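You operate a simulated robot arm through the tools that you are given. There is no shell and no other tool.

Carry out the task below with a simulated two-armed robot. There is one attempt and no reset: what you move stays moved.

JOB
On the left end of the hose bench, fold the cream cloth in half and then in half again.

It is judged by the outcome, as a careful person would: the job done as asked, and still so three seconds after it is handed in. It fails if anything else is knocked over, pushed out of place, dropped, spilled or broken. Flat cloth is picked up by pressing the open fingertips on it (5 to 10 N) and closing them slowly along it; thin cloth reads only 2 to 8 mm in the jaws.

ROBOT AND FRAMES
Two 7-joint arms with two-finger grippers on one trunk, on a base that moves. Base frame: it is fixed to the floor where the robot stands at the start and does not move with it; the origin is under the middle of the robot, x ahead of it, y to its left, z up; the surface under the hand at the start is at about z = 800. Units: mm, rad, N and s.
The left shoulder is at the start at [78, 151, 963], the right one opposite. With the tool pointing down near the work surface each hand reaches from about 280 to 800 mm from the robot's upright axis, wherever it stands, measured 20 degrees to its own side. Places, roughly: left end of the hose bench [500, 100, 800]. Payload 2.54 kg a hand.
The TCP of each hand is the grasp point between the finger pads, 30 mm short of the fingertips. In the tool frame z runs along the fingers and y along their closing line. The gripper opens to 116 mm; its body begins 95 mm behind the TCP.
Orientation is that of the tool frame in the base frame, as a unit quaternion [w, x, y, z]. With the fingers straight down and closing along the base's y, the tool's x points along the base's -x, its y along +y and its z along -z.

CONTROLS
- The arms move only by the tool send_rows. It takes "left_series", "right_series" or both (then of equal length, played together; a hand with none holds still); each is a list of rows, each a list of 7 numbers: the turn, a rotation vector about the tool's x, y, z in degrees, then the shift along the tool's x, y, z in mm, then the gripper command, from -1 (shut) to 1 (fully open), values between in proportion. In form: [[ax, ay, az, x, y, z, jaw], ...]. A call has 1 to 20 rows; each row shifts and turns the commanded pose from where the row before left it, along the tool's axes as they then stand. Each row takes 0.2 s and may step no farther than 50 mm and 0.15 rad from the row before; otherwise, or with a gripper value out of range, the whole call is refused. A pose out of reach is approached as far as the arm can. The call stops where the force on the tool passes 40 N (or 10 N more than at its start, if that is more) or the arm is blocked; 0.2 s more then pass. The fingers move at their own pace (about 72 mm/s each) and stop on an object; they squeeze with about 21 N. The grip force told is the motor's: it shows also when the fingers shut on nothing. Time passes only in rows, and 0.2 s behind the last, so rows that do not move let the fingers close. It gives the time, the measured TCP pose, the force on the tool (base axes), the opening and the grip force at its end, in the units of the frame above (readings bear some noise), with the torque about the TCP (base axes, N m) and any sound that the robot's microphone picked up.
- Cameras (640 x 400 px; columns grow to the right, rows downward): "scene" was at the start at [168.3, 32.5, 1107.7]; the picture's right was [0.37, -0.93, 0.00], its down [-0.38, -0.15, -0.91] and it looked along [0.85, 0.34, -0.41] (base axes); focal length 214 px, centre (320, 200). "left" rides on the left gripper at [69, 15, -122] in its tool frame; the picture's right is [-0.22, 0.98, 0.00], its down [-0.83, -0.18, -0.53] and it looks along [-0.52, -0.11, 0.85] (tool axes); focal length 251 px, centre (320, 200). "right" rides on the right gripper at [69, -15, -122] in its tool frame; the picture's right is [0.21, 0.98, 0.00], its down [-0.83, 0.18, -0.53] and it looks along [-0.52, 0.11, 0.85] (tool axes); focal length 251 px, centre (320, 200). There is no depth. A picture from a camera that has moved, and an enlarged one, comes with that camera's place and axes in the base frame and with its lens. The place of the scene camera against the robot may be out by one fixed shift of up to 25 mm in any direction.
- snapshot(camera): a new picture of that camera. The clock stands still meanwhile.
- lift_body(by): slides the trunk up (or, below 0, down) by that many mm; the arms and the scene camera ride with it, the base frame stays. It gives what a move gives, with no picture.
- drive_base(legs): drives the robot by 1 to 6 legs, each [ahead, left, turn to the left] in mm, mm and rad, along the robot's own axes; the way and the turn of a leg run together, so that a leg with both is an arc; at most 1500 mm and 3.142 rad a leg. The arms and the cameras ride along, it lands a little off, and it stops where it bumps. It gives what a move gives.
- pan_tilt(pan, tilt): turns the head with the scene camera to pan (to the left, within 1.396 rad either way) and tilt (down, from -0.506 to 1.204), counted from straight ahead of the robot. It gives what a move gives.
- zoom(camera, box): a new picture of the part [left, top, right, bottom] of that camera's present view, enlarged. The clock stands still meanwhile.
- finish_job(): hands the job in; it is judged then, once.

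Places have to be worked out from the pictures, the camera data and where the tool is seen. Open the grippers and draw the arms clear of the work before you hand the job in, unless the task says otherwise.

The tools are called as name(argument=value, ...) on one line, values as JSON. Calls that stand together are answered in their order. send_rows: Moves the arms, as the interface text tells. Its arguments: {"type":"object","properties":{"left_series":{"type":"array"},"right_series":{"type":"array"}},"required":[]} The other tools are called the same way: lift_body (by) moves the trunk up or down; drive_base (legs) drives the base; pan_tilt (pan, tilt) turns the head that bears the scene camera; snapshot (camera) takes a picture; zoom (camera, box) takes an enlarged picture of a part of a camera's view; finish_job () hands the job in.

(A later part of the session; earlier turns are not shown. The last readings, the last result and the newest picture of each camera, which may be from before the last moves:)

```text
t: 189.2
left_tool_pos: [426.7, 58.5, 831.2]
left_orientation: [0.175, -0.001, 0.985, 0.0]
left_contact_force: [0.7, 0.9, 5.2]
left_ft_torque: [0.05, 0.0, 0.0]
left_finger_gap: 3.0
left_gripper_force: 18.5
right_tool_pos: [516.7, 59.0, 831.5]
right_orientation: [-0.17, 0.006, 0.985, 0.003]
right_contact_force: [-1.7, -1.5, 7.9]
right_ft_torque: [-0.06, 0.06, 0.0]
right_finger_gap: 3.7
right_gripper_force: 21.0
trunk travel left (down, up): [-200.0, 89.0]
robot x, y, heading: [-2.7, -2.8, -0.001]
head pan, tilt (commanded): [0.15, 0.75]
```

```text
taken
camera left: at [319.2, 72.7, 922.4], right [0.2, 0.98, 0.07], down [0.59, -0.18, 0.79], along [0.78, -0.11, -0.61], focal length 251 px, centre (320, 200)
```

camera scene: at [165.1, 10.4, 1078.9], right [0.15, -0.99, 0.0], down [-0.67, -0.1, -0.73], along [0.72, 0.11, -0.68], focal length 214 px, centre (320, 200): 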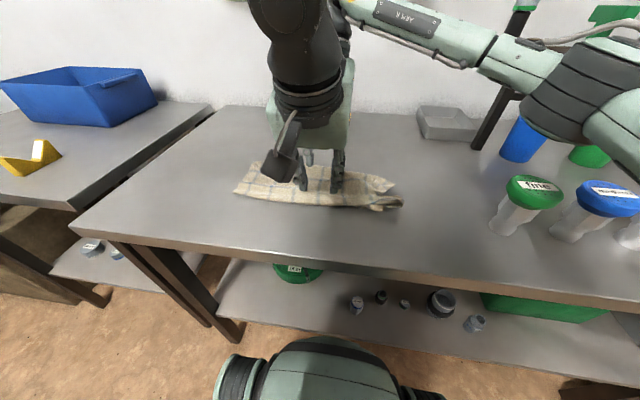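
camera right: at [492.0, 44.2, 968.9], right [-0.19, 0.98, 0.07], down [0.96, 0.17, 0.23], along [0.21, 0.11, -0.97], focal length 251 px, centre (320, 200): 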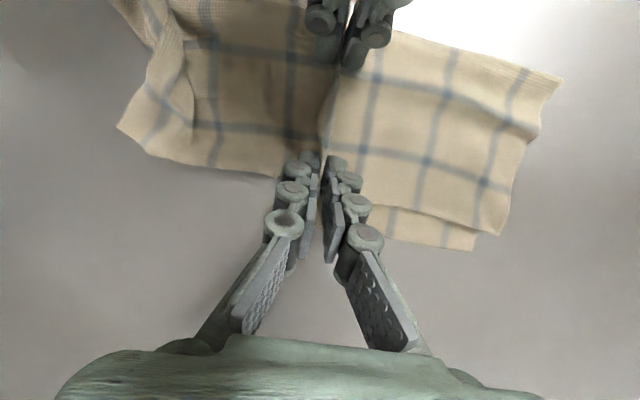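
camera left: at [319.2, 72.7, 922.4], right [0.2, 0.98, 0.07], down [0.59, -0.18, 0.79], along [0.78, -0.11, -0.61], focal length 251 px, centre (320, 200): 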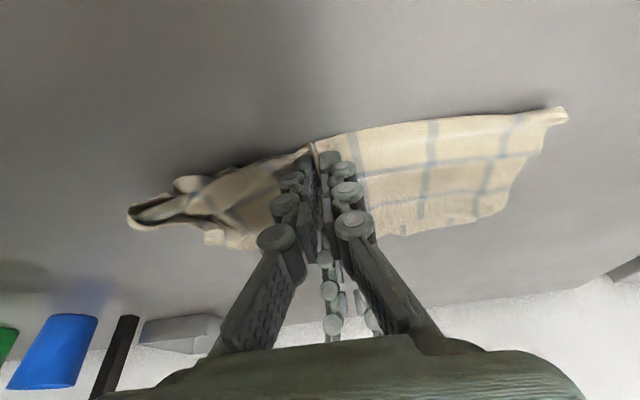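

Gaps are 3.0 and 3.7 mm. I lift 50 mm and check whether both layers come up.

send_rows(left_series=[[0, 0, 0, -4.4, 0, -12.2, -1], [0, 0, 0, -4.4, 0, -12.2, -1], [0, 0, 0, -4.4, 0, -12.2, -1], [0, 0, 0, -4.4, 0, -12.2, -1], [0, 0, 0, 0, 0, 0, -1]], right_series=[[0, 0, 0, 4.4, 0, -12.2, -1], [0, 0, 0, 4.4, 0, -12.2, -1], [0, 0, 0, 4.4, 0, -12.2, -1], [0, 0, 0, 4.4, 0, -12.2, -1], [0, 0, 0, 0, 0, 0, -1]])

snapshot(camera="right")

zoom(camera="scene", box=[220, 120, 420, 240])

snapshot(camera="left")

```text
t: 190.3
left_tool_pos: [426.9, 57.0, 884.6]
left_orientation: [0.175, 0.0, 0.985, 0.0]
left_contact_force: [-0.5, 2.7, 0.2]
left_ft_torque: [-0.11, -0.01, 0.0]
left_finger_gap: 3.0
left_gripper_force: 24.3
right_tool_pos: [516.7, 59.3, 882.9]
right_orientation: [-0.17, 0.006, 0.985, 0.003]
right_contact_force: [-0.1, -0.3, -0.5]
right_ft_torque: [0.01, -0.01, 0.0]
right_finger_gap: 3.6
right_gripper_force: 21.7
trunk travel left (down, up): [-200.0, 89.0]
robot x, y, heading: [1.8, 1.9, 0.002]
head pan, tilt (commanded): [0.15, 0.75]
```

```text
taken
camera right: at [491.8, 44.2, 1020.1], right [-0.19, 0.98, 0.07], down [0.96, 0.17, 0.23], along [0.21, 0.11, -0.97], focal length 251 px, centre (320, 200)
```

right: 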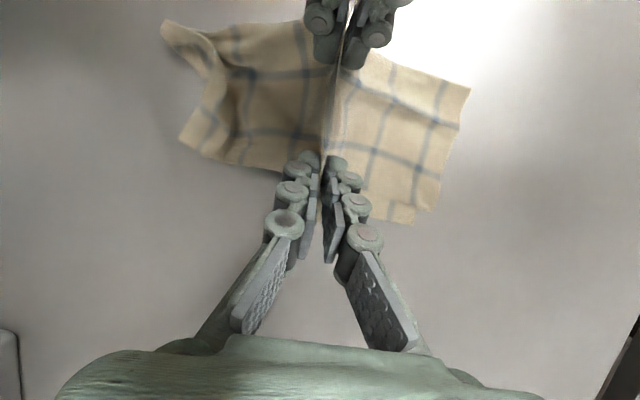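

```text
3.20 times, centred on (320, 180) of scene
camera zoom: at [165.2, 10.4, 1078.9], right [0.15, -0.99, 0.0], down [-0.67, -0.1, -0.73], along [0.72, 0.11, -0.68], focal length 686 px, centre (320, 264)
```

zoom: 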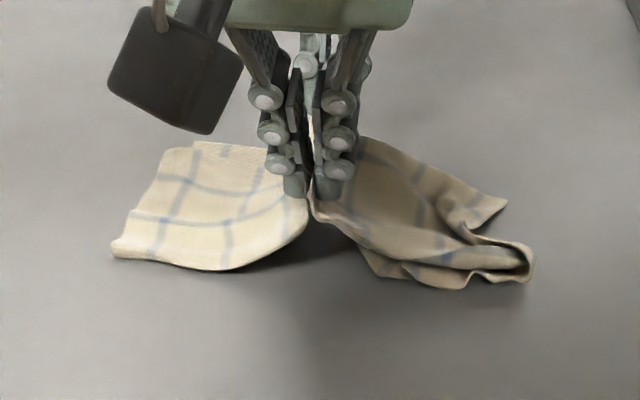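

```text
taken
camera left: at [319.5, 72.5, 975.7], right [0.2, 0.98, 0.07], down [0.59, -0.18, 0.79], along [0.78, -0.11, -0.61], focal length 251 px, centre (320, 200)
```

left: 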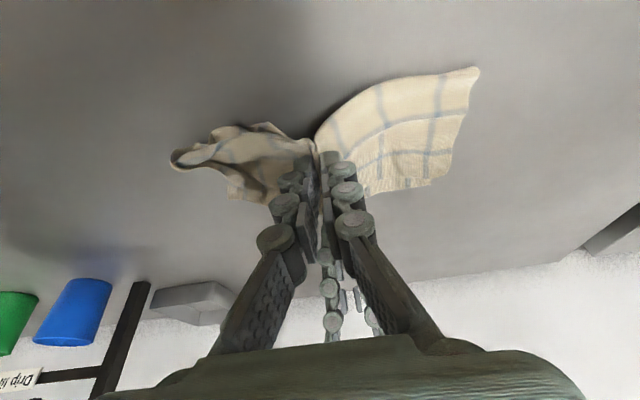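

Both layers came up together; nothing stays on the bench under the arch. I continue lifting until the two halves hang free.

send_rows(left_series=[[0, 0, 0, -6.8, 0, -18.8, -1], [0, 0, 0, -6.8, 0, -18.8, -1], [0, 0, 0, -6.8, 0, -18.8, -1], [0, 0, 0, -6.8, 0, -18.8, -1], [0, 0, 0, -6.8, 0, -18.8, -1], [0, 0, 0, -6.8, 0, -18.8, -1], [0, 0, 0, 0, 0, 0, -1], [0, 0, 0, 0, 0, 0, -1]], right_series=[[0, 0, 0, 6.8, 0, -18.8, -1], [0, 0, 0, 6.8, 0, -18.8, -1], [0, 0, 0, 6.8, 0, -18.8, -1], [0, 0, 0, 6.8, 0, -18.8, -1], [0, 0, 0, 6.8, 0, -18.8, -1], [0, 0, 0, 6.8, 0, -18.8, -1], [0, 0, 0, 0, 0, 0, -1], [0, 0, 0, 0, 0, 0, -1]])

snapshot(camera="right")

snapshot(camera="scene")

zoom(camera="scene", box=[240, 80, 420, 220])

```text
t: 192.2
left_tool_pos: [425.4, 56.9, 1004.2]
left_orientation: [0.174, 0.0, 0.985, -0.001]
left_contact_force: [-1.1, 1.3, 1.9]
left_ft_torque: [-0.13, 0.0, -0.08]
left_finger_gap: 3.3
left_gripper_force: 23.8
right_tool_pos: [516.8, 61.6, 1003.8]
right_orientation: [-0.17, 0.007, 0.985, 0.003]
right_contact_force: [0.2, -0.4, -0.5]
right_ft_torque: [-0.02, 0.04, 0.0]
right_finger_gap: 3.8
right_gripper_force: 20.2
trunk travel left (down, up): [-200.0, 89.0]
robot x, y, heading: [0.1, 2.0, 0.002]
head pan, tilt (commanded): [0.15, 0.75]
```

```text
taken
camera right: at [491.5, 45.5, 1140.6], right [-0.19, 0.98, 0.07], down [0.96, 0.17, 0.23], along [0.21, 0.11, -0.97], focal length 251 px, centre (320, 200)
```

right: 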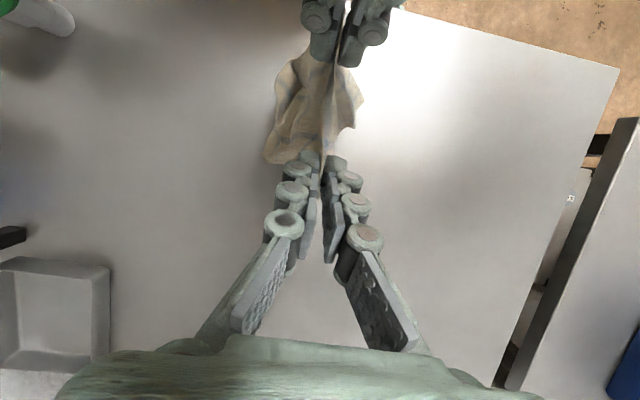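

```text
taken
camera scene: at [165.1, 10.5, 1078.9], right [0.15, -0.99, 0.0], down [-0.67, -0.1, -0.73], along [0.72, 0.11, -0.68], focal length 214 px, centre (320, 200)
```

scene: 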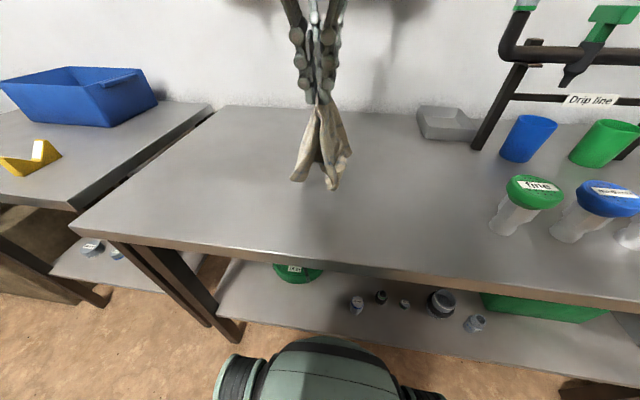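

```text
2.86 times, centred on (330, 150) of scene
camera zoom: at [165.1, 10.5, 1078.9], right [0.15, -0.99, 0.0], down [-0.67, -0.1, -0.73], along [0.72, 0.11, -0.68], focal length 613 px, centre (291, 343)
```

zoom: 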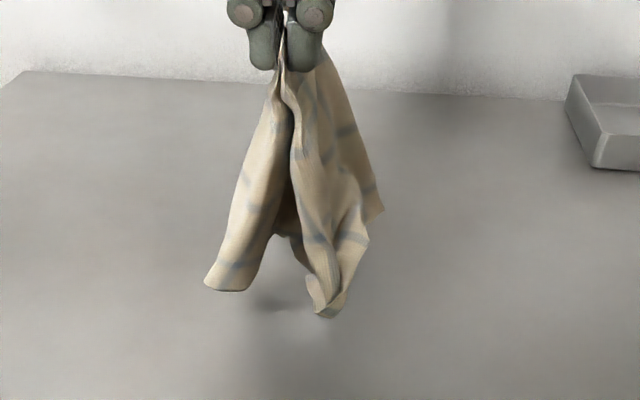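

The strip hangs folded over its centre line. I carry it to y≈207 in the air first, so that I can then lay it down moving right with the tidier half on top and within the left arm's reach.

send_rows(left_series=[[0, 0, 0, 0, 15, 0, -1], [0, 0, 0, 0, 20, 0, -1], [0, 0, 0, 0, 25, 0, -1], [0, 0, 0, 0, 25, 0, -1], [0, 0, 0, 0, 25, 0, -1], [0, 0, 0, 0, 20, 0, -1], [0, 0, 0, 0, 15, 0, -1], [0, 0, 0, 0, 5, 0, -1], [0, 0, 0, 0, 0, 0, -1], [0, 0, 0, 0, 0, 0, -1], [0, 0, 0, 0, 0, 0, -1]], right_series=[[0, 0, 0, 0, 15, 0, -1], [0, 0, 0, 0, 20, 0, -1], [0, 0, 0, 0, 25, 0, -1], [0, 0, 0, 0, 25, 0, -1], [0, 0, 0, 0, 25, 0, -1], [0, 0, 0, 0, 20, 0, -1], [0, 0, 0, 0, 15, 0, -1], [0, 0, 0, 0, 5, 0, -1], [0, 0, 0, 0, 0, 0, -1], [0, 0, 0, 0, 0, 0, -1], [0, 0, 0, 0, 0, 0, -1]])

snapshot(camera="scene")

zoom(camera="scene", box=[180, 80, 340, 220])

```text
t: 194.6
left_tool_pos: [426.0, 208.6, 1001.7]
left_orientation: [0.175, 0.0, 0.985, -0.001]
left_contact_force: [-0.8, 0.3, 0.9]
left_ft_torque: [0.12, 0.04, 0.04]
left_finger_gap: 1.9
left_gripper_force: 17.6
right_tool_pos: [493.0, 186.4, 989.3]
right_orientation: [-0.17, 0.007, 0.985, 0.004]
right_contact_force: [-0.7, 0.5, -0.2]
right_ft_torque: [0.0, 0.04, 0.0]
right_finger_gap: 4.1
right_gripper_force: 20.7
right hand out of reach, approached as far as the arm can: row 5, 6, 7, 8
trunk travel left (down, up): [-200.0, 89.0]
robot x, y, heading: [-1.1, 1.4, -0.004]
head pan, tilt (commanded): [0.15, 0.75]
```

```text
taken
camera scene: at [165.1, 10.5, 1078.9], right [0.15, -0.99, 0.0], down [-0.67, -0.1, -0.73], along [0.72, 0.11, -0.68], focal length 214 px, centre (320, 200)
```

scene: 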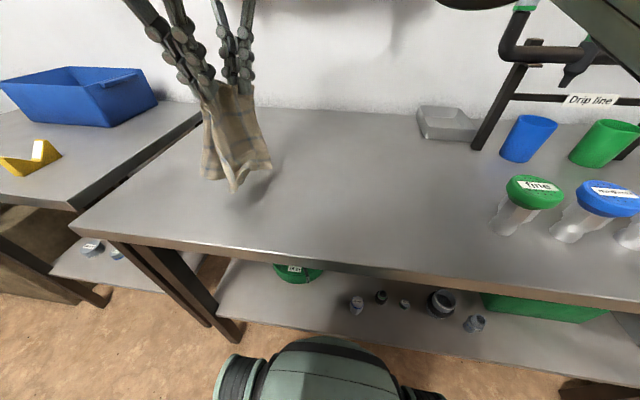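

```text
2.86 times, centred on (260, 150) of scene
camera zoom: at [165.1, 10.5, 1078.9], right [0.15, -0.99, 0.0], down [-0.67, -0.1, -0.73], along [0.72, 0.11, -0.68], focal length 613 px, centre (491, 343)
```

zoom: 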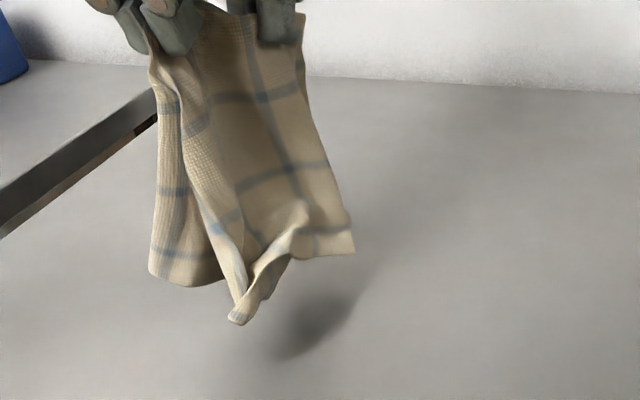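

The right arm ran out of reach there, so I bring the left back level with it (y≈186) and then lay the cloth: lower until it touches, then move right while lowering.

send_rows(left_series=[[0, 0, 0, 2, -11, 5.6, -1], [0, 0, 0, 2, -11, 5.6, -1], [0, 0, 0, 5.1, 0, 14.1, -1], [0, 0, 0, 4.1, 0, 11.3, -1], [0, 0, 0, 0, 0, 0, -1]], right_series=[[0, 0, 0, 0, 0, 0, -1], [0, 0, 0, 0, 0, 0, -1], [0, 0, 0, -12.6, 0, 11.4, -1], [0, 0, 0, -11.6, 0, 8.6, -1], [0, 0, 0, 0, 0, 0, -1]])

zoom(camera="scene", box=[180, 80, 360, 220])

```text
t: 195.8
left_tool_pos: [427.4, 185.0, 963.5]
left_orientation: [0.174, 0.0, 0.985, 0.0]
left_contact_force: [-0.1, 0.2, -0.3]
left_ft_torque: [-0.02, 0.01, 0.01]
left_finger_gap: 3.2
left_gripper_force: 23.9
right_tool_pos: [509.5, 185.2, 962.9]
right_orientation: [-0.17, 0.007, 0.985, 0.004]
right_contact_force: [0.2, 0.2, -0.1]
right_ft_torque: [0.0, 0.0, -0.04]
right_finger_gap: 4.0
right_gripper_force: 21.2
trunk travel left (down, up): [-200.0, 89.0]
robot x, y, heading: [-3.4, -3.0, 0.003]
head pan, tilt (commanded): [0.15, 0.75]
```

```text
2.86 times, centred on (270, 150) of scene
camera zoom: at [165.1, 10.4, 1078.9], right [0.15, -0.99, 0.0], down [-0.67, -0.1, -0.73], along [0.72, 0.11, -0.68], focal length 613 px, centre (463, 343)
```

zoom: 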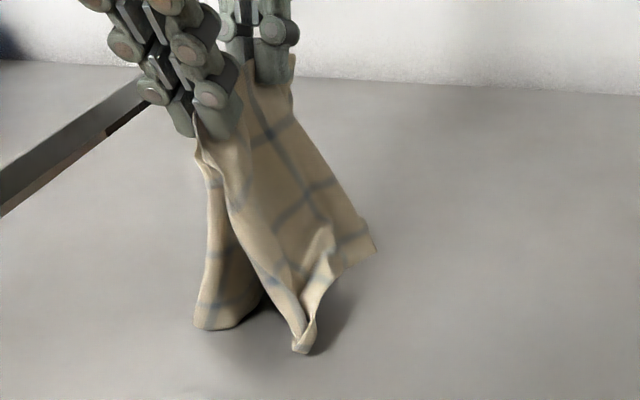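

The right half is leaning right, so laying toward +y suits it better (and leaves the wrinkled end on top, where I can tidy it). I raise slightly, carry it back to y≈70 and let it hang.

send_rows(left_series=[[0, 0, 0, -6.8, 0, -18.8, -1], [0, 0, 0, -3.4, -10, -9.4, -1], [0, 0, 0, 0, -20, 0, -1], [0, 0, 0, 0, -25, 0, -1], [0, 0, 0, 0, -25, 0, -1], [0, 0, 0, 0, -20, 0, -1], [0, 0, 0, 0, -12, 0, -1], [0, 0, 0, 0, -3, 0, -1], [0, 0, 0, 0, 0, 0, -1], [0, 0, 0, 0, 0, 0, -1], [0, 0, 0, 0, 0, 0, -1]], right_series=[[0, 0, 0, 6.8, 0, -18.8, -1], [0, 0, 0, 3.4, -10, -9.4, -1], [0, 0, 0, 0, -20, 0, -1], [0, 0, 0, 0, -25, 0, -1], [0, 0, 0, 0, -25, 0, -1], [0, 0, 0, 0, -20, 0, -1], [0, 0, 0, 0, -12, 0, -1], [0, 0, 0, 0, -3, 0, -1], [0, 0, 0, 0, 0, 0, -1], [0, 0, 0, 0, 0, 0, -1], [0, 0, 0, 0, 0, 0, -1]])

zoom(camera="scene", box=[220, 80, 400, 220])

```text
t: 198.2
left_tool_pos: [426.2, 70.3, 993.9]
left_orientation: [0.174, 0.001, 0.985, -0.001]
left_contact_force: [-0.6, 0.4, 0.2]
left_ft_torque: [0.05, 0.0, 0.04]
left_finger_gap: 2.1
left_gripper_force: 18.0
right_tool_pos: [502.2, 63.6, 987.2]
right_orientation: [-0.17, 0.006, 0.985, 0.003]
right_contact_force: [0.4, 0.7, -0.3]
right_ft_torque: [-0.03, -0.01, 0.0]
right_finger_gap: 3.8
right_gripper_force: 21.1
right hand out of reach, approached as far as the arm can: row 1
trunk travel left (down, up): [-200.0, 89.0]
robot x, y, heading: [-0.8, -0.4, -0.004]
head pan, tilt (commanded): [0.15, 0.75]
```

```text
2.86 times, centred on (310, 150) of scene
camera zoom: at [165.1, 10.4, 1078.9], right [0.15, -0.99, 0.0], down [-0.67, -0.1, -0.73], along [0.72, 0.11, -0.68], focal length 613 px, centre (349, 343)
```

zoom: 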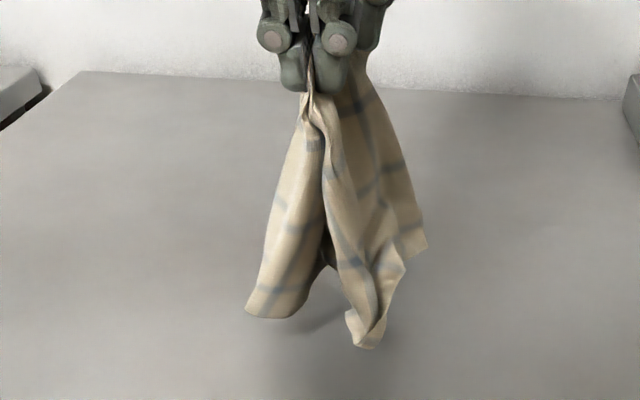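

Each half leans outward a little, so I go to y≈50, lower until the hems just brush the bench, then drag left a few centimetres so both halves trail behind before laying it over.

send_rows(left_series=[[0, 0, 0, 0, -10, 0, -1], [0, 0, 0, 0, -10, 0, -1], [0, 0, 0, 3.8, 0, 10.3, -1], [0, 0, 0, 3.8, 0, 10.3, -1], [0, 0, 0, 3.8, 0, 10.3, -1], [0, 0, 0, 0, 0, 0, -1], [0, 0, 0, 0, 12, 0, -1], [0, 0, 0, 0, 12, 0, -1], [0, 0, 0, 0, 12, 0, -1], [0, 0, 0, 0, 12, 0, -1], [0, 0, 0, 0, 0, 0, -1]], right_series=[[0, 0, 0, -6.6, -7, -2.4, -1], [0, 0, 0, -6.6, -7, -2.4, -1], [0, 0, 0, -3.1, 0, 8.5, -1], [0, 0, 0, -3.1, 0, 8.5, -1], [0, 0, 0, -3.1, 0, 8.5, -1], [0, 0, 0, 0, 0, 0, -1], [0, 0, 0, 0, 12, 0, -1], [0, 0, 0, 0, 12, 0, -1], [0, 0, 0, 0, 12, 0, -1], [0, 0, 0, 0, 12, 0, -1], [0, 0, 0, 0, 0, 0, -1]])

zoom(camera="scene", box=[220, 80, 400, 220])

```text
t: 200.6
left_tool_pos: [429.8, 105.1, 963.0]
left_orientation: [0.174, 0.0, 0.985, -0.001]
left_contact_force: [1.1, 0.5, -0.8]
left_ft_torque: [-0.02, 0.0, 0.02]
left_finger_gap: 3.8
left_gripper_force: 21.1
left hand out of reach, approached as far as the arm can: row 2
right_tool_pos: [517.4, 97.1, 960.3]
right_orientation: [-0.17, 0.006, 0.985, 0.003]
right_contact_force: [0.4, 0.2, 0.0]
right_ft_torque: [0.0, 0.01, -0.01]
right_finger_gap: 3.7
right_gripper_force: 20.6
trunk travel left (down, up): [-200.0, 89.0]
robot x, y, heading: [2.6, -1.4, 0.002]
head pan, tilt (commanded): [0.15, 0.75]
```

```text
2.86 times, centred on (310, 150) of scene
camera zoom: at [165.2, 10.4, 1078.9], right [0.15, -0.99, 0.0], down [-0.67, -0.1, -0.73], along [0.72, 0.11, -0.68], focal length 613 px, centre (349, 343)
```

zoom: 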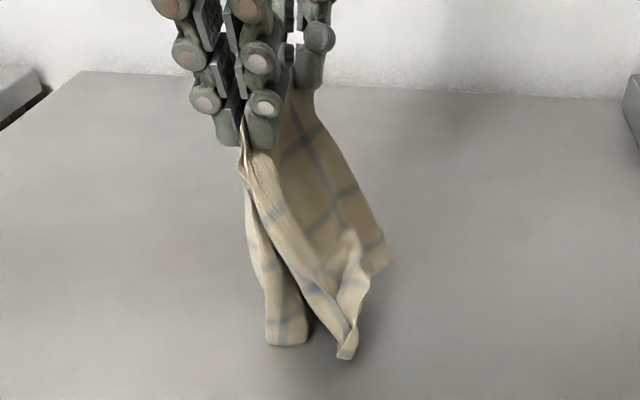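

Both halves are trailing now. I lay it down with the arc toward +y.

send_rows(left_series=[[0, 0, 0, 1.4, 12, 3.8, -1], [0, 0, 0, 2.1, 18, 5.6, -1], [0, 0, 0, 3.1, 20, 8.5, -1], [0, 0, 0, 4.4, 19, 12.2, -1], [0, 0, 0, 5.5, 16, 15, -1], [0, 0, 0, 6.2, 13, 16.9, -1], [0, 0, 0, 6.8, 10, 18.8, -1], [0, 0, 0, 6.8, 8, 18.8, -1], [0, 0, 0, 4.4, 5, 12.2, -1], [0, 0, 0, 0, 0, 0, -1]], right_series=[[0, 0, 0, -1.4, 16, 3.8, -1], [0, 0, 0, -2.1, 22, 5.6, -1], [0, 0, 0, -3.1, 20, 8.5, -1], [0, 0, 0, -4.4, 19, 12.2, -1], [0, 0, 0, -5.5, 16, 15, -1], [0, 0, 0, -6.2, 13, 16.9, -1], [0, 0, 0, -6.8, 10, 18.8, -1], [0, 0, 0, -6.8, 8, 18.8, -1], [0, 0, 0, -3.4, 5, 9.4, -1], [0, 0, 0, 0, 0, 0, -1]])

snapshot(camera="scene")

zoom(camera="scene", box=[200, 120, 380, 240])

snapshot(camera="right")

```text
t: 202.8
left_tool_pos: [427.9, 225.5, 845.6]
left_orientation: [0.174, -0.001, 0.985, -0.001]
left_contact_force: [2.5, -1.1, 0.1]
left_ft_torque: [-0.04, -0.09, -0.05]
left_finger_gap: 2.6
left_gripper_force: 17.7
right_tool_pos: [518.3, 203.3, 876.6]
right_orientation: [-0.17, 0.008, 0.985, 0.005]
right_contact_force: [-1.8, 0.1, -1.9]
right_ft_torque: [0.05, 0.03, -0.04]
right_finger_gap: 3.4
right_gripper_force: 21.1
right hand out of reach, approached as far as the arm can: row 6, 7, 8, 9
trunk travel left (down, up): [-200.0, 89.0]
robot x, y, heading: [-2.5, -0.6, 0.0]
head pan, tilt (commanded): [0.15, 0.75]
```

```text
taken
camera scene: at [165.1, 10.4, 1078.9], right [0.15, -0.99, 0.0], down [-0.67, -0.1, -0.73], along [0.72, 0.11, -0.68], focal length 214 px, centre (320, 200)
```

scene: 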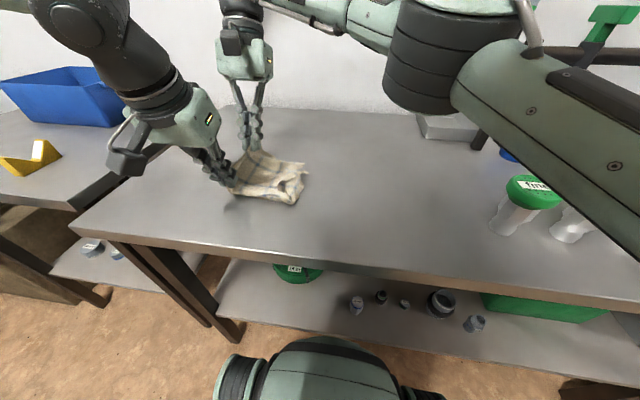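

```text
3.33 times, centred on (290, 180) of scene
camera zoom: at [165.1, 10.4, 1078.9], right [0.15, -0.99, 0.0], down [-0.67, -0.1, -0.73], along [0.72, 0.11, -0.68], focal length 715 px, centre (420, 267)
```

zoom: 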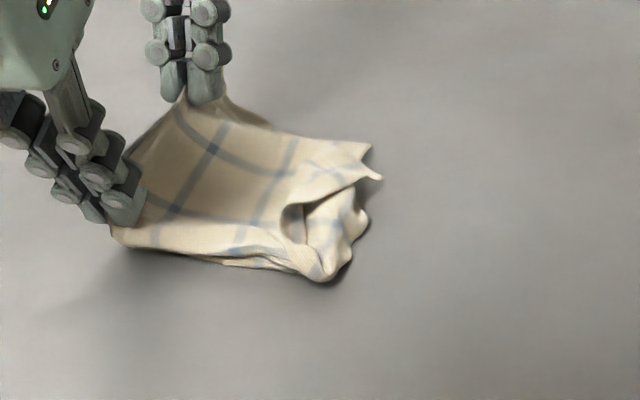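

```text
taken
camera right: at [492.1, 188.1, 1013.1], right [-0.19, 0.98, 0.08], down [0.96, 0.16, 0.23], along [0.21, 0.12, -0.97], focal length 251 px, centre (320, 200)
```

right: 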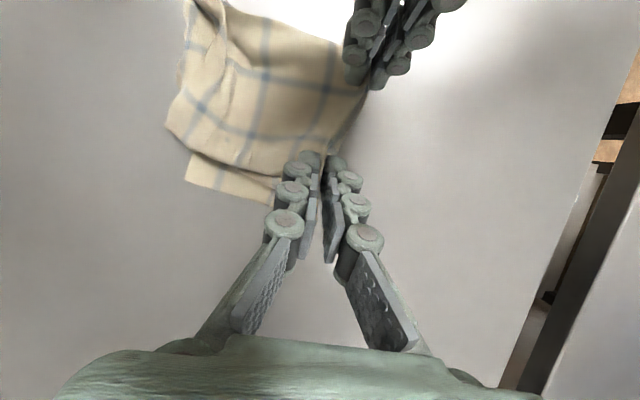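

The fold laid over nicely; the right hand is just out of reach to go lower there. I shift it slightly back and lower it, with the left following.

send_rows(left_series=[[0, 0, 0, 1.5, -3, 4, -1], [0, 0, 0, 0.7, -3, 2, -1], [0, 0, 0, 0, -2, 0, -1], [0, 0, 0, 0, 0, 0, -1], [0, 0, 0, 0, 0, 0, -1]], right_series=[[0, 0, 0, 3, -4, 9, -1], [0, 0, 0, -2, -3, 10, -1], [0, 0, 0, -3, 0, 10, -1], [0, 0, 0, -2, 0, 6, -1], [0, 0, 0, 0, 0, 0, -1]])

snapshot(camera="right")

zoom(camera="scene", box=[200, 120, 380, 240])

```text
t: 203.9
left_tool_pos: [429.8, 217.9, 839.6]
left_orientation: [0.175, 0.0, 0.985, 0.0]
left_contact_force: [0.7, 0.4, -1.2]
left_ft_torque: [0.02, 0.03, 0.04]
left_finger_gap: 3.0
left_gripper_force: 18.7
right_tool_pos: [507.7, 197.4, 840.1]
right_orientation: [-0.17, 0.008, 0.985, 0.003]
right_contact_force: [-1.2, -0.4, 1.0]
right_ft_torque: [-0.01, 0.0, 0.02]
right_finger_gap: 3.6
right_gripper_force: 21.1
trunk travel left (down, up): [-200.0, 89.0]
robot x, y, heading: [-3.0, 1.8, 0.002]
head pan, tilt (commanded): [0.15, 0.75]
```

```text
taken
camera right: at [483.0, 181.8, 977.6], right [-0.19, 0.98, 0.08], down [0.96, 0.17, 0.23], along [0.21, 0.12, -0.97], focal length 251 px, centre (320, 200)
```

right: 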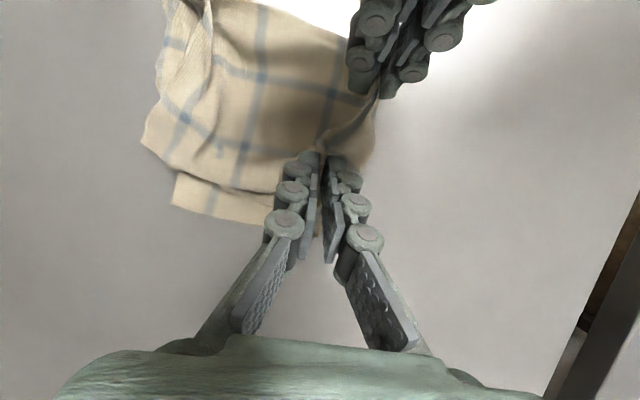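

```text
3.33 times, centred on (290, 180) of scene
camera zoom: at [165.1, 10.3, 1078.9], right [0.15, -0.99, 0.0], down [-0.67, -0.1, -0.73], along [0.72, 0.11, -0.68], focal length 715 px, centre (420, 267)
```

zoom: 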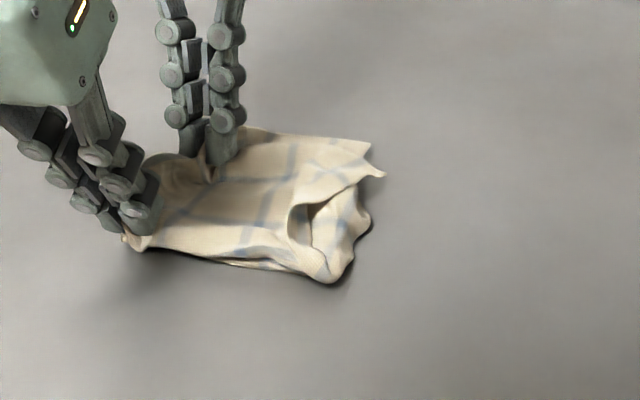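

Both holds are down at the bench. I release gently, lift straight up, and move the hands clear to inspect.

send_rows(left_series=[[0, 0, 0, 1.5, 0, 4, -1], [0, 0, 0, 0, 0, 0, -0.8], [0, 0, 0, 0, 0, 0, -0.6], [0, 0, 0, 0, 0, 0, -0.4], [0, 0, 0, 0, 0, 0, -0.3], [0, 0, 0, -3, 0, -9, -0.3], [0, 0, 0, -10, 0, -28, -0.3], [0, 0, 0, -10, 0, -30, -0.3], [0, 0, 0, -10, 10, -30, -0.3], [0, 0, 0, 0, 40, 0, -0.3], [0, 0, 0, 0, 45, 0, -0.3], [0, 0, 0, 0, 0, 0, -0.3]], right_series=[[0, 0, 0, -1.5, 0, 4, -1], [0, 0, 0, 0, 0, 0, -0.8], [0, 0, 0, 0, 0, 0, -0.6], [0, 0, 0, 0, 0, 0, -0.4], [0, 0, 0, 0, 0, 0, -0.3], [0, 0, 0, 3, 0, -9, -0.3], [0, 0, 0, 10, 0, -28, -0.3], [0, 0, 0, 12, -5, -25, -0.3], [0, 0, 0, 10, -20, -15, -0.3], [0, 0, 0, 0, -30, 0, -0.3], [0, 0, 0, 0, -30, 0, -0.3], [0, 0, 0, 0, 0, 0, -0.3]])

snapshot(camera="scene")

zoom(camera="scene", box=[200, 120, 380, 240])

snapshot(camera="right")

```text
t: 206.6
left_tool_pos: [425.9, 310.1, 937.1]
left_orientation: [0.174, 0.0, 0.985, 0.0]
left_contact_force: [0.1, 0.4, 0.0]
left_ft_torque: [-0.02, -0.01, -0.01]
left_finger_gap: 40.5
left_gripper_force: 0.1
right_tool_pos: [500.0, 113.5, 919.7]
right_orientation: [-0.171, 0.006, 0.985, 0.002]
right_contact_force: [-0.1, 0.1, 0.3]
right_ft_torque: [-0.02, 0.0, 0.0]
right_finger_gap: 40.2
right_gripper_force: 0.2
trunk travel left (down, up): [-200.0, 89.0]
robot x, y, heading: [2.7, -1.3, -0.001]
head pan, tilt (commanded): [0.15, 0.75]
```

```text
taken
camera scene: at [165.1, 10.4, 1078.9], right [0.15, -0.99, 0.0], down [-0.67, -0.1, -0.73], along [0.72, 0.11, -0.68], focal length 214 px, centre (320, 200)
```

scene: 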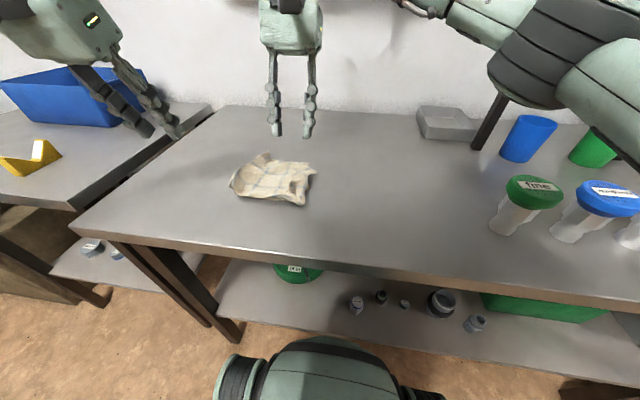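

```text
3.33 times, centred on (290, 180) of scene
camera zoom: at [165.1, 10.4, 1078.9], right [0.15, -0.99, 0.0], down [-0.67, -0.1, -0.73], along [0.72, 0.11, -0.68], focal length 715 px, centre (420, 267)
```

zoom: 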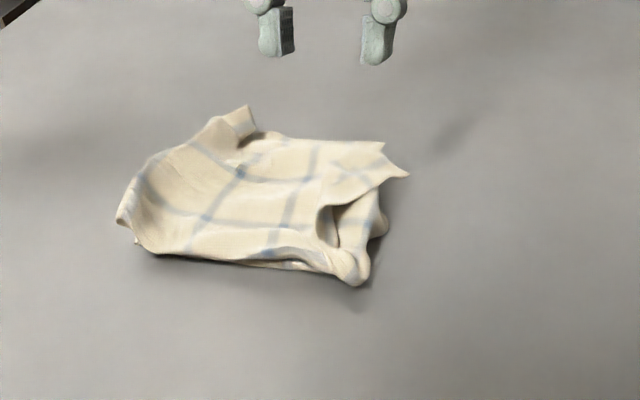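

```text
taken
camera right: at [475.3, 97.7, 1057.8], right [-0.19, 0.98, 0.07], down [0.96, 0.17, 0.23], along [0.21, 0.11, -0.97], focal length 251 px, centre (320, 200)
```

right: 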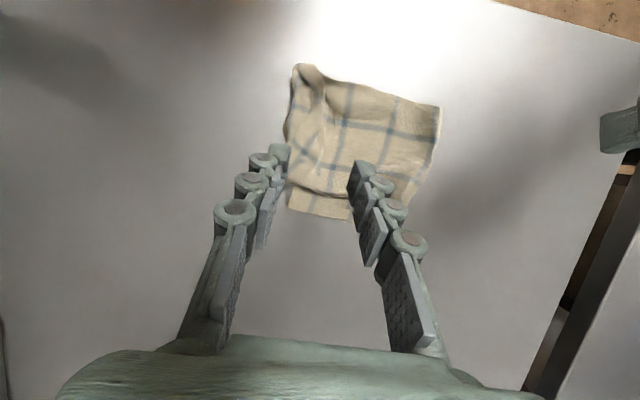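

It is now folded in quarters, just a bit puffy. I zoom in from above to see what needs tidying.

zoom(camera="right", box=[240, 40, 480, 230])

zoom(camera="scene", box=[220, 140, 330, 215])

snapshot(camera="left")

```text
2.11 times, centred on (360, 135) of right
camera zoom: at [475.3, 97.7, 1057.8], right [-0.19, 0.98, 0.07], down [0.96, 0.17, 0.23], along [0.21, 0.11, -0.97], focal length 529 px, centre (236, 337)
```

zoom: 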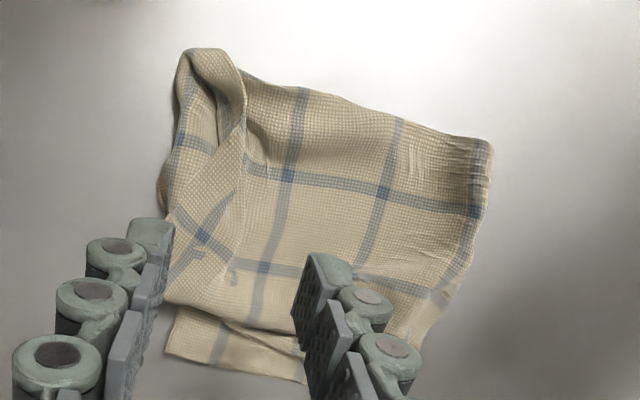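

```text
5.33 times, centred on (275, 178) of scene
camera zoom: at [165.1, 10.4, 1078.9], right [0.15, -0.99, 0.0], down [-0.67, -0.1, -0.73], along [0.72, 0.11, -0.68], focal length 1144 px, centre (560, 320)
```

zoom: 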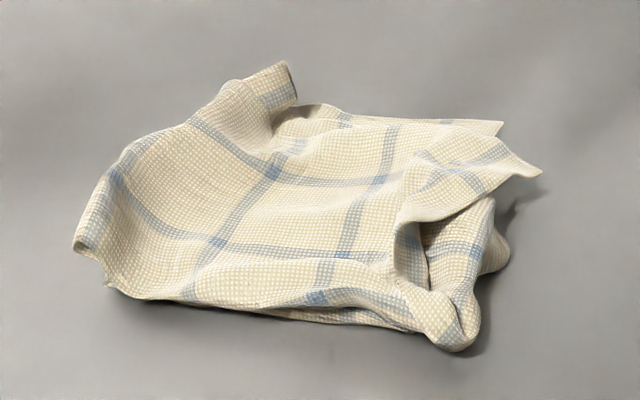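

```text
taken
camera left: at [319.2, 325.8, 1028.5], right [0.2, 0.98, 0.07], down [0.59, -0.18, 0.79], along [0.78, -0.11, -0.61], focal length 251 px, centre (320, 200)
```

left: 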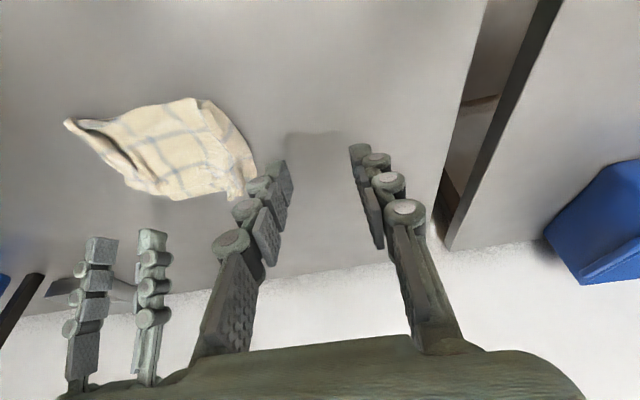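

The packet measures roughly 136 × 150 mm, i.e. a quarter, with its fold side standing up a little and the right end slightly crumpled. I turn both hands to close along x again, opened wide, to press and smooth it.

send_rows(left_series=[[0, 7, 0, 0, 0, 0, 0.1], [0, 7, 0, 0, 0, 0, 0.1], [0, 6, 0, 0, 0, 0, 0.1], [0, 0, -8.2, 0, 0, 0, 0.1], [0, 0, -8.2, 0, 0, 0, 0.1], [0, 0, -8.2, 0, 0, 0, 0.1], [0, 0, -8.2, 0, 0, 0, 0.1], [0, 0, -8.2, 0, 0, 0, 0.1], [0, 0, -8.2, 0, 0, 0, 0.1], [0, 0, -8.2, 0, 0, 0, 0.1], [0, 0, -8.2, 0, 0, 0, 0.1], [0, 0, -8.2, 0, 0, 0, 0.1], [0, 0, -8.2, 0, 0, 0, 0.1], [0, 0, -8.2, 0, 0, 0, 0.1], [0, 0, 0, 0, 0, 0, 0.1]], right_series=[[0, -7, 0, 0, -25, -10, 0.1], [0, -7, 0, 0, -25, -10, 0.1], [0, -6, 0, 0, -25, -10, 0.1], [0, 0, 8.2, 0, 0, 0, 0.1], [0, 0, 8.2, 0, 0, 0, 0.1], [0, 0, 8.2, 0, 0, 0, 0.1], [0, 0, 8.2, 0, 0, 0, 0.1], [0, 0, 8.2, 0, 0, 0, 0.1], [0, 0, 8.2, 0, 0, 0, 0.1], [0, 0, 8.2, 0, 0, 0, 0.1], [0, 0, 8.2, 0, 0, 0, 0.1], [0, 0, 8.2, 0, 0, 0, 0.1], [0, 0, 8.2, 0, 0, 0, 0.1], [0, 0, 8.2, 0, 0, 0, 0.1], [0, 0, 0, 0, 0, 0, 0.1]])

snapshot(camera="left")

snapshot(camera="right")

```text
t: 209.8
left_tool_pos: [427.0, 311.8, 937.7]
left_orientation: [-0.001, 0.709, -0.705, 0.001]
left_contact_force: [0.0, -0.6, 0.9]
left_ft_torque: [0.01, 0.02, -0.03]
left_finger_gap: 63.8
left_gripper_force: 0.1
right_tool_pos: [506.7, 35.6, 949.5]
right_orientation: [0.001, 0.713, 0.701, 0.004]
right_contact_force: [0.0, 0.1, 0.1]
right_ft_torque: [0.0, 0.05, 0.01]
right_finger_gap: 63.6
right_gripper_force: 0.0
trunk travel left (down, up): [-200.0, 89.0]
robot x, y, heading: [-0.9, -1.2, 0.004]
head pan, tilt (commanded): [0.15, 0.75]
```

```text
taken
camera left: at [411.1, 242.8, 1059.4], right [-0.98, 0.21, 0.0], down [0.18, 0.83, 0.53], along [0.11, 0.52, -0.85], focal length 251 px, centre (320, 200)
```

left: 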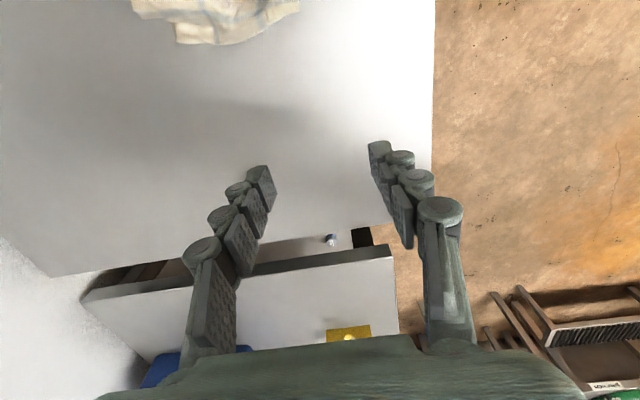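

```text
taken
camera right: at [491.1, 105.2, 1069.9], right [0.98, 0.2, 0.01], down [0.16, -0.83, 0.53], along [0.11, -0.52, -0.85], focal length 251 px, centre (320, 200)
```

right: 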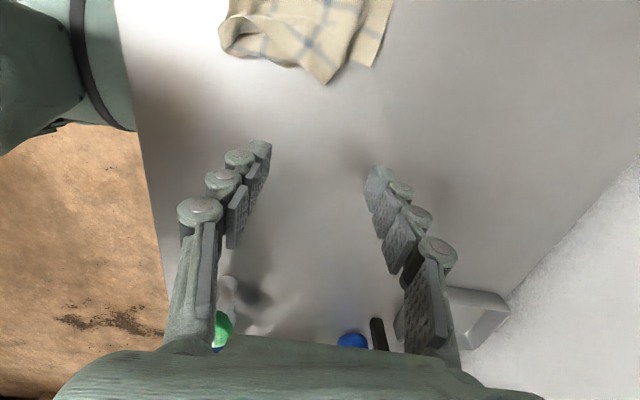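

zoom(camera="right", box=[200, 0, 420, 110])

zoom(camera="left", box=[110, 0, 330, 110])

```text
2.91 times, centred on (310, 55) of right
camera zoom: at [491.1, 105.2, 1069.9], right [0.98, 0.2, 0.01], down [0.16, -0.83, 0.53], along [0.11, -0.52, -0.85], focal length 731 px, centre (349, 622)
```

zoom: 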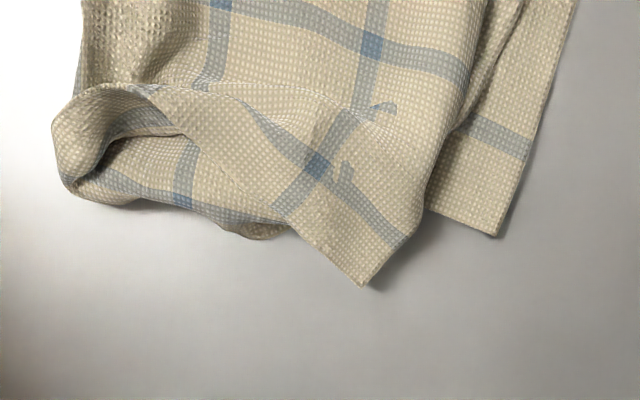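

```text
2.91 times, centred on (220, 55) of left
camera zoom: at [411.1, 242.8, 1059.4], right [-0.98, 0.21, 0.0], down [0.18, 0.83, 0.53], along [0.11, 0.52, -0.85], focal length 731 px, centre (611, 622)
```

zoom: 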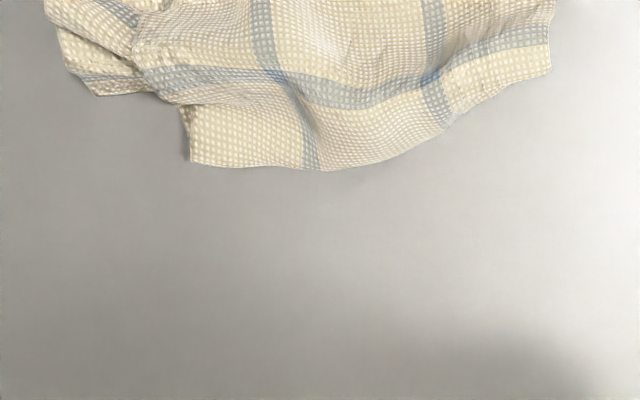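

The right end is an open, rounded edge; I press it down gently with the right hand's two spread fingertips (left hand stays clear).

send_rows(right_series=[[0, 0, 0, 15, -9, 20, 0.1], [0, 0, 0, 15, -9, 20, 0.1], [0, 0, 0, 15, -9, 20, 0.1], [0, 0, 0, 14, -9, 20, 0.1], [0, 0, 0, 0, 0, 18, 0.1], [0, 0, 0, 0, 0, 0, 0.1]])

snapshot(camera="right")

```text
t: 211.2
left_tool_pos: [426.8, 311.6, 935.4]
left_orientation: [0.0, 0.709, -0.705, 0.001]
left_contact_force: [-0.2, 0.2, -0.2]
left_ft_torque: [-0.01, -0.02, -0.02]
left_finger_gap: 63.9
left_gripper_force: 0.0
right_tool_pos: [471.3, 97.0, 853.8]
right_orientation: [0.002, 0.713, 0.701, 0.004]
right_contact_force: [-1.2, 0.3, -0.9]
right_ft_torque: [0.0, 0.03, -0.01]
right_finger_gap: 64.0
right_gripper_force: 0.1
trunk travel left (down, up): [-200.0, 89.0]
robot x, y, heading: [3.1, -0.2, -0.006]
head pan, tilt (commanded): [0.15, 0.75]
```

```text
taken
camera right: at [456.8, 165.7, 974.3], right [0.98, 0.2, 0.01], down [0.16, -0.83, 0.53], along [0.11, -0.52, -0.85], focal length 251 px, centre (320, 200)
```

right: 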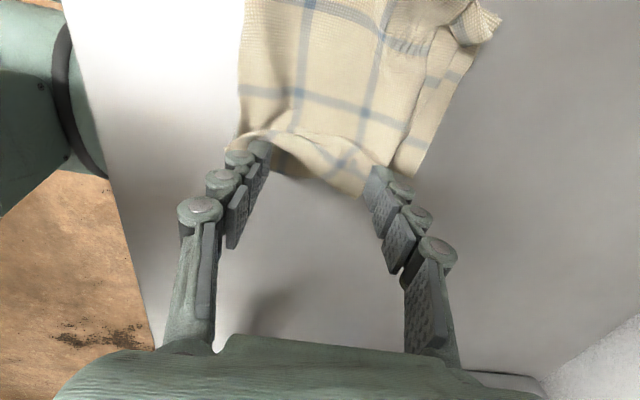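

send_rows(right_series=[[0, 0, 0, 5, -4, 3, -0.1], [0, 0, 0, 0, 0, 5, -0.1], [0, 0, 0, 0, 0, 4, -0.1], [0, 0, 0, 0, 0, 3, -0.1], [0, 0, 0, 0, 0, 2, -0.1], [0, 0, 0, 0, 0, 2, -0.1], [0, 0, 0, 0, 0, 0, -0.1]])

snapshot(camera="right")

```text
t: 212.8
left_tool_pos: [426.0, 310.5, 937.2]
left_orientation: [0.0, 0.708, -0.706, 0.001]
left_contact_force: [0.3, -0.3, 0.0]
left_ft_torque: [0.0, -0.03, -0.04]
left_finger_gap: 63.8
left_gripper_force: 0.1
right_tool_pos: [468.0, 102.2, 833.5]
right_orientation: [0.001, 0.712, 0.702, 0.005]
right_contact_force: [-0.1, 0.7, 14.9]
right_ft_torque: [0.09, 0.2, 0.02]
right_finger_gap: 53.4
right_gripper_force: 4.2
trunk travel left (down, up): [-200.0, 89.0]
robot x, y, heading: [-1.1, -0.5, -0.0]
head pan, tilt (commanded): [0.15, 0.75]
```

```text
taken
camera right: at [451.6, 170.4, 953.6], right [0.98, 0.2, 0.01], down [0.16, -0.83, 0.53], along [0.11, -0.52, -0.85], focal length 251 px, centre (320, 200)
```

right: 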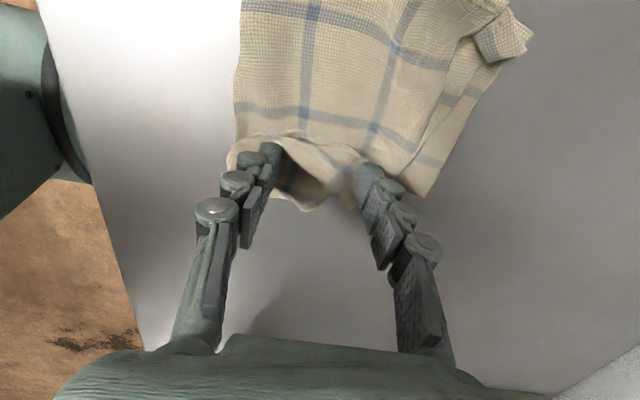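

Pressed at ~15 N. I lift the right hand straight off and retract it, then bring the left hand in over the fold side.

send_rows(left_series=[[0, 0, 0, 0, 0, 0, 0.1], [0, 0, 0, 0, 0, 0, 0.1], [0, 0, 0, 0, 0, 0, 0.1], [0, 0, 0, 0, 0, 0, 0.1], [0, 0, 0, 0, 0, 0, 0.1], [0, 0, 0, 15, -11, 5, 0.1], [0, 0, 0, 32, -11, 15, 0.1], [0, 0, 0, 32, -11, 15, 0.1], [0, 0, 0, 32, -10, 15, 0.1], [0, 0, 0, 9, 0, 12, 0.1], [0, 0, 0, 0, 0, 0, 0.1]], right_series=[[0, 0, 0, 0, 0, -5, -0.1], [0, 0, 0, 0, 0, -25, -0.1], [0, 0, 0, -10, 0, -35, -0.1], [0, 0, 0, -40, 0, -35, -0.1], [0, 0, 0, -45, 0, 0, -0.1], [0, 0, 0, -45, 0, 0, -0.1], [0, 0, 0, -40, 0, 0, -0.1], [0, 0, 0, 0, 0, 0, -0.1], [0, 0, 0, 0, 0, 0, -0.1], [0, 0, 0, 0, 0, 0, -0.1], [0, 0, 0, 0, 0, 0, -0.1]])

snapshot(camera="left")

zoom(camera="scene", box=[200, 120, 380, 240])

```text
refused: row 4 steps farther than a row can; nothing moved
```

```text
taken
camera left: at [410.1, 242.7, 1060.1], right [-0.98, 0.21, 0.0], down [0.18, 0.83, 0.53], along [0.12, 0.52, -0.85], focal length 251 px, centre (320, 200)
```

left: 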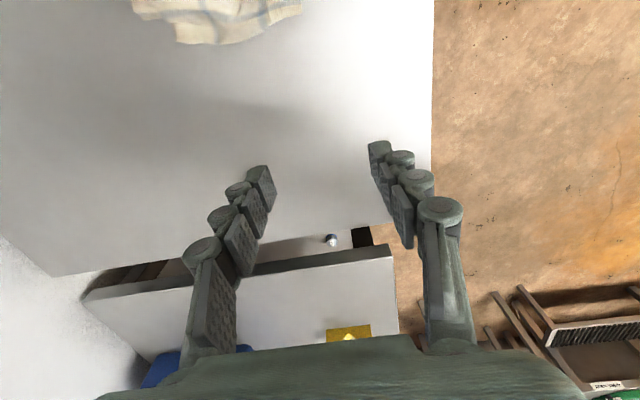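

```text
3.33 times, centred on (290, 180) of scene
camera zoom: at [164.3, 10.3, 1079.2], right [0.15, -0.99, 0.0], down [-0.67, -0.1, -0.73], along [0.72, 0.11, -0.68], focal length 715 px, centre (420, 267)
```

zoom: 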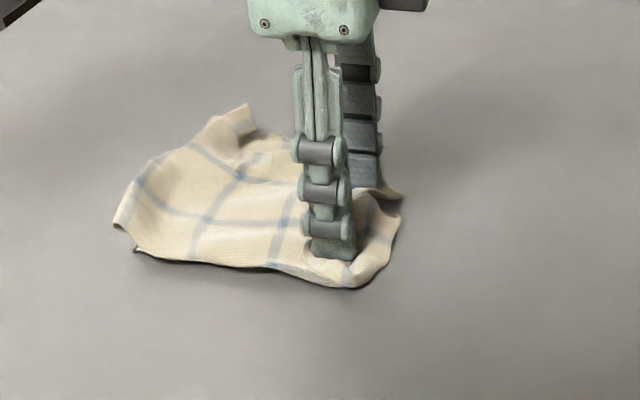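

One row was too long, so nothing moved; I resend with shorter steps.

send_rows(left_series=[[0, 0, 0, 0, 0, 0, 0.1], [0, 0, 0, 0, 0, 0, 0.1], [0, 0, 0, 0, 0, 0, 0.1], [0, 0, 0, 0, 0, 0, 0.1], [0, 0, 0, 0, 0, 0, 0.1], [0, 0, 0, 0, 0, 0, 0.1], [0, 0, 0, 15, -11, 5, 0.1], [0, 0, 0, 32, -11, 15, 0.1], [0, 0, 0, 32, -11, 15, 0.1], [0, 0, 0, 32, -10, 15, 0.1], [0, 0, 0, 9, 0, 12, 0.1], [0, 0, 0, 0, 0, 0, 0.1]], right_series=[[0, 0, 0, 0, 0, -5, -0.1], [0, 0, 0, 0, 0, -25, -0.1], [0, 0, 0, -10, 0, -35, -0.1], [0, 0, 0, -30, 0, -30, -0.1], [0, 0, 0, -45, 0, 0, -0.1], [0, 0, 0, -45, 0, 0, -0.1], [0, 0, 0, -45, 0, 0, -0.1], [0, 0, 0, 0, 0, 0, -0.1], [0, 0, 0, 0, 0, 0, -0.1], [0, 0, 0, 0, 0, 0, -0.1], [0, 0, 0, 0, 0, 0, -0.1], [0, 0, 0, 0, 0, 0, -0.1]])

snapshot(camera="left")

zoom(camera="scene", box=[200, 120, 380, 240])

```text
t: 215.3
left_tool_pos: [470.7, 192.9, 870.4]
left_orientation: [-0.001, 0.708, -0.706, 0.0]
left_contact_force: [0.5, -0.7, -0.2]
left_ft_torque: [-0.03, 0.0, 0.02]
left_finger_gap: 63.5
left_gripper_force: 0.0
right_tool_pos: [464.5, -73.8, 924.3]
right_orientation: [0.002, 0.713, 0.701, 0.004]
right_contact_force: [-0.7, -0.3, -0.6]
right_ft_torque: [-0.03, -0.04, -0.01]
right_finger_gap: 52.1
right_gripper_force: 0.0
trunk travel left (down, up): [-200.0, 89.0]
robot x, y, heading: [1.5, 1.3, 0.002]
head pan, tilt (commanded): [0.15, 0.75]
```

```text
taken
camera left: at [454.6, 122.8, 993.2], right [-0.98, 0.21, 0.0], down [0.18, 0.83, 0.53], along [0.11, 0.52, -0.85], focal length 251 px, centre (320, 200)
```

left: 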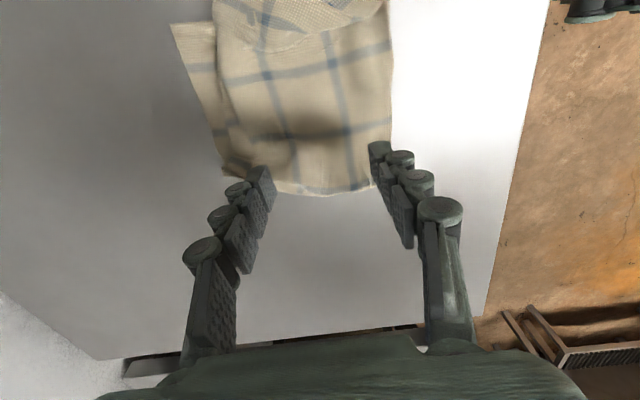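

```text
3.33 times, centred on (290, 180) of scene
camera zoom: at [165.1, 10.4, 1078.9], right [0.15, -0.99, 0.0], down [-0.67, -0.1, -0.73], along [0.72, 0.11, -0.68], focal length 715 px, centre (420, 267)
```

zoom: 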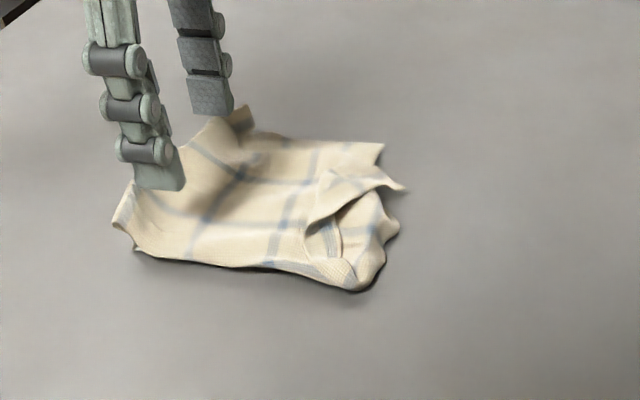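

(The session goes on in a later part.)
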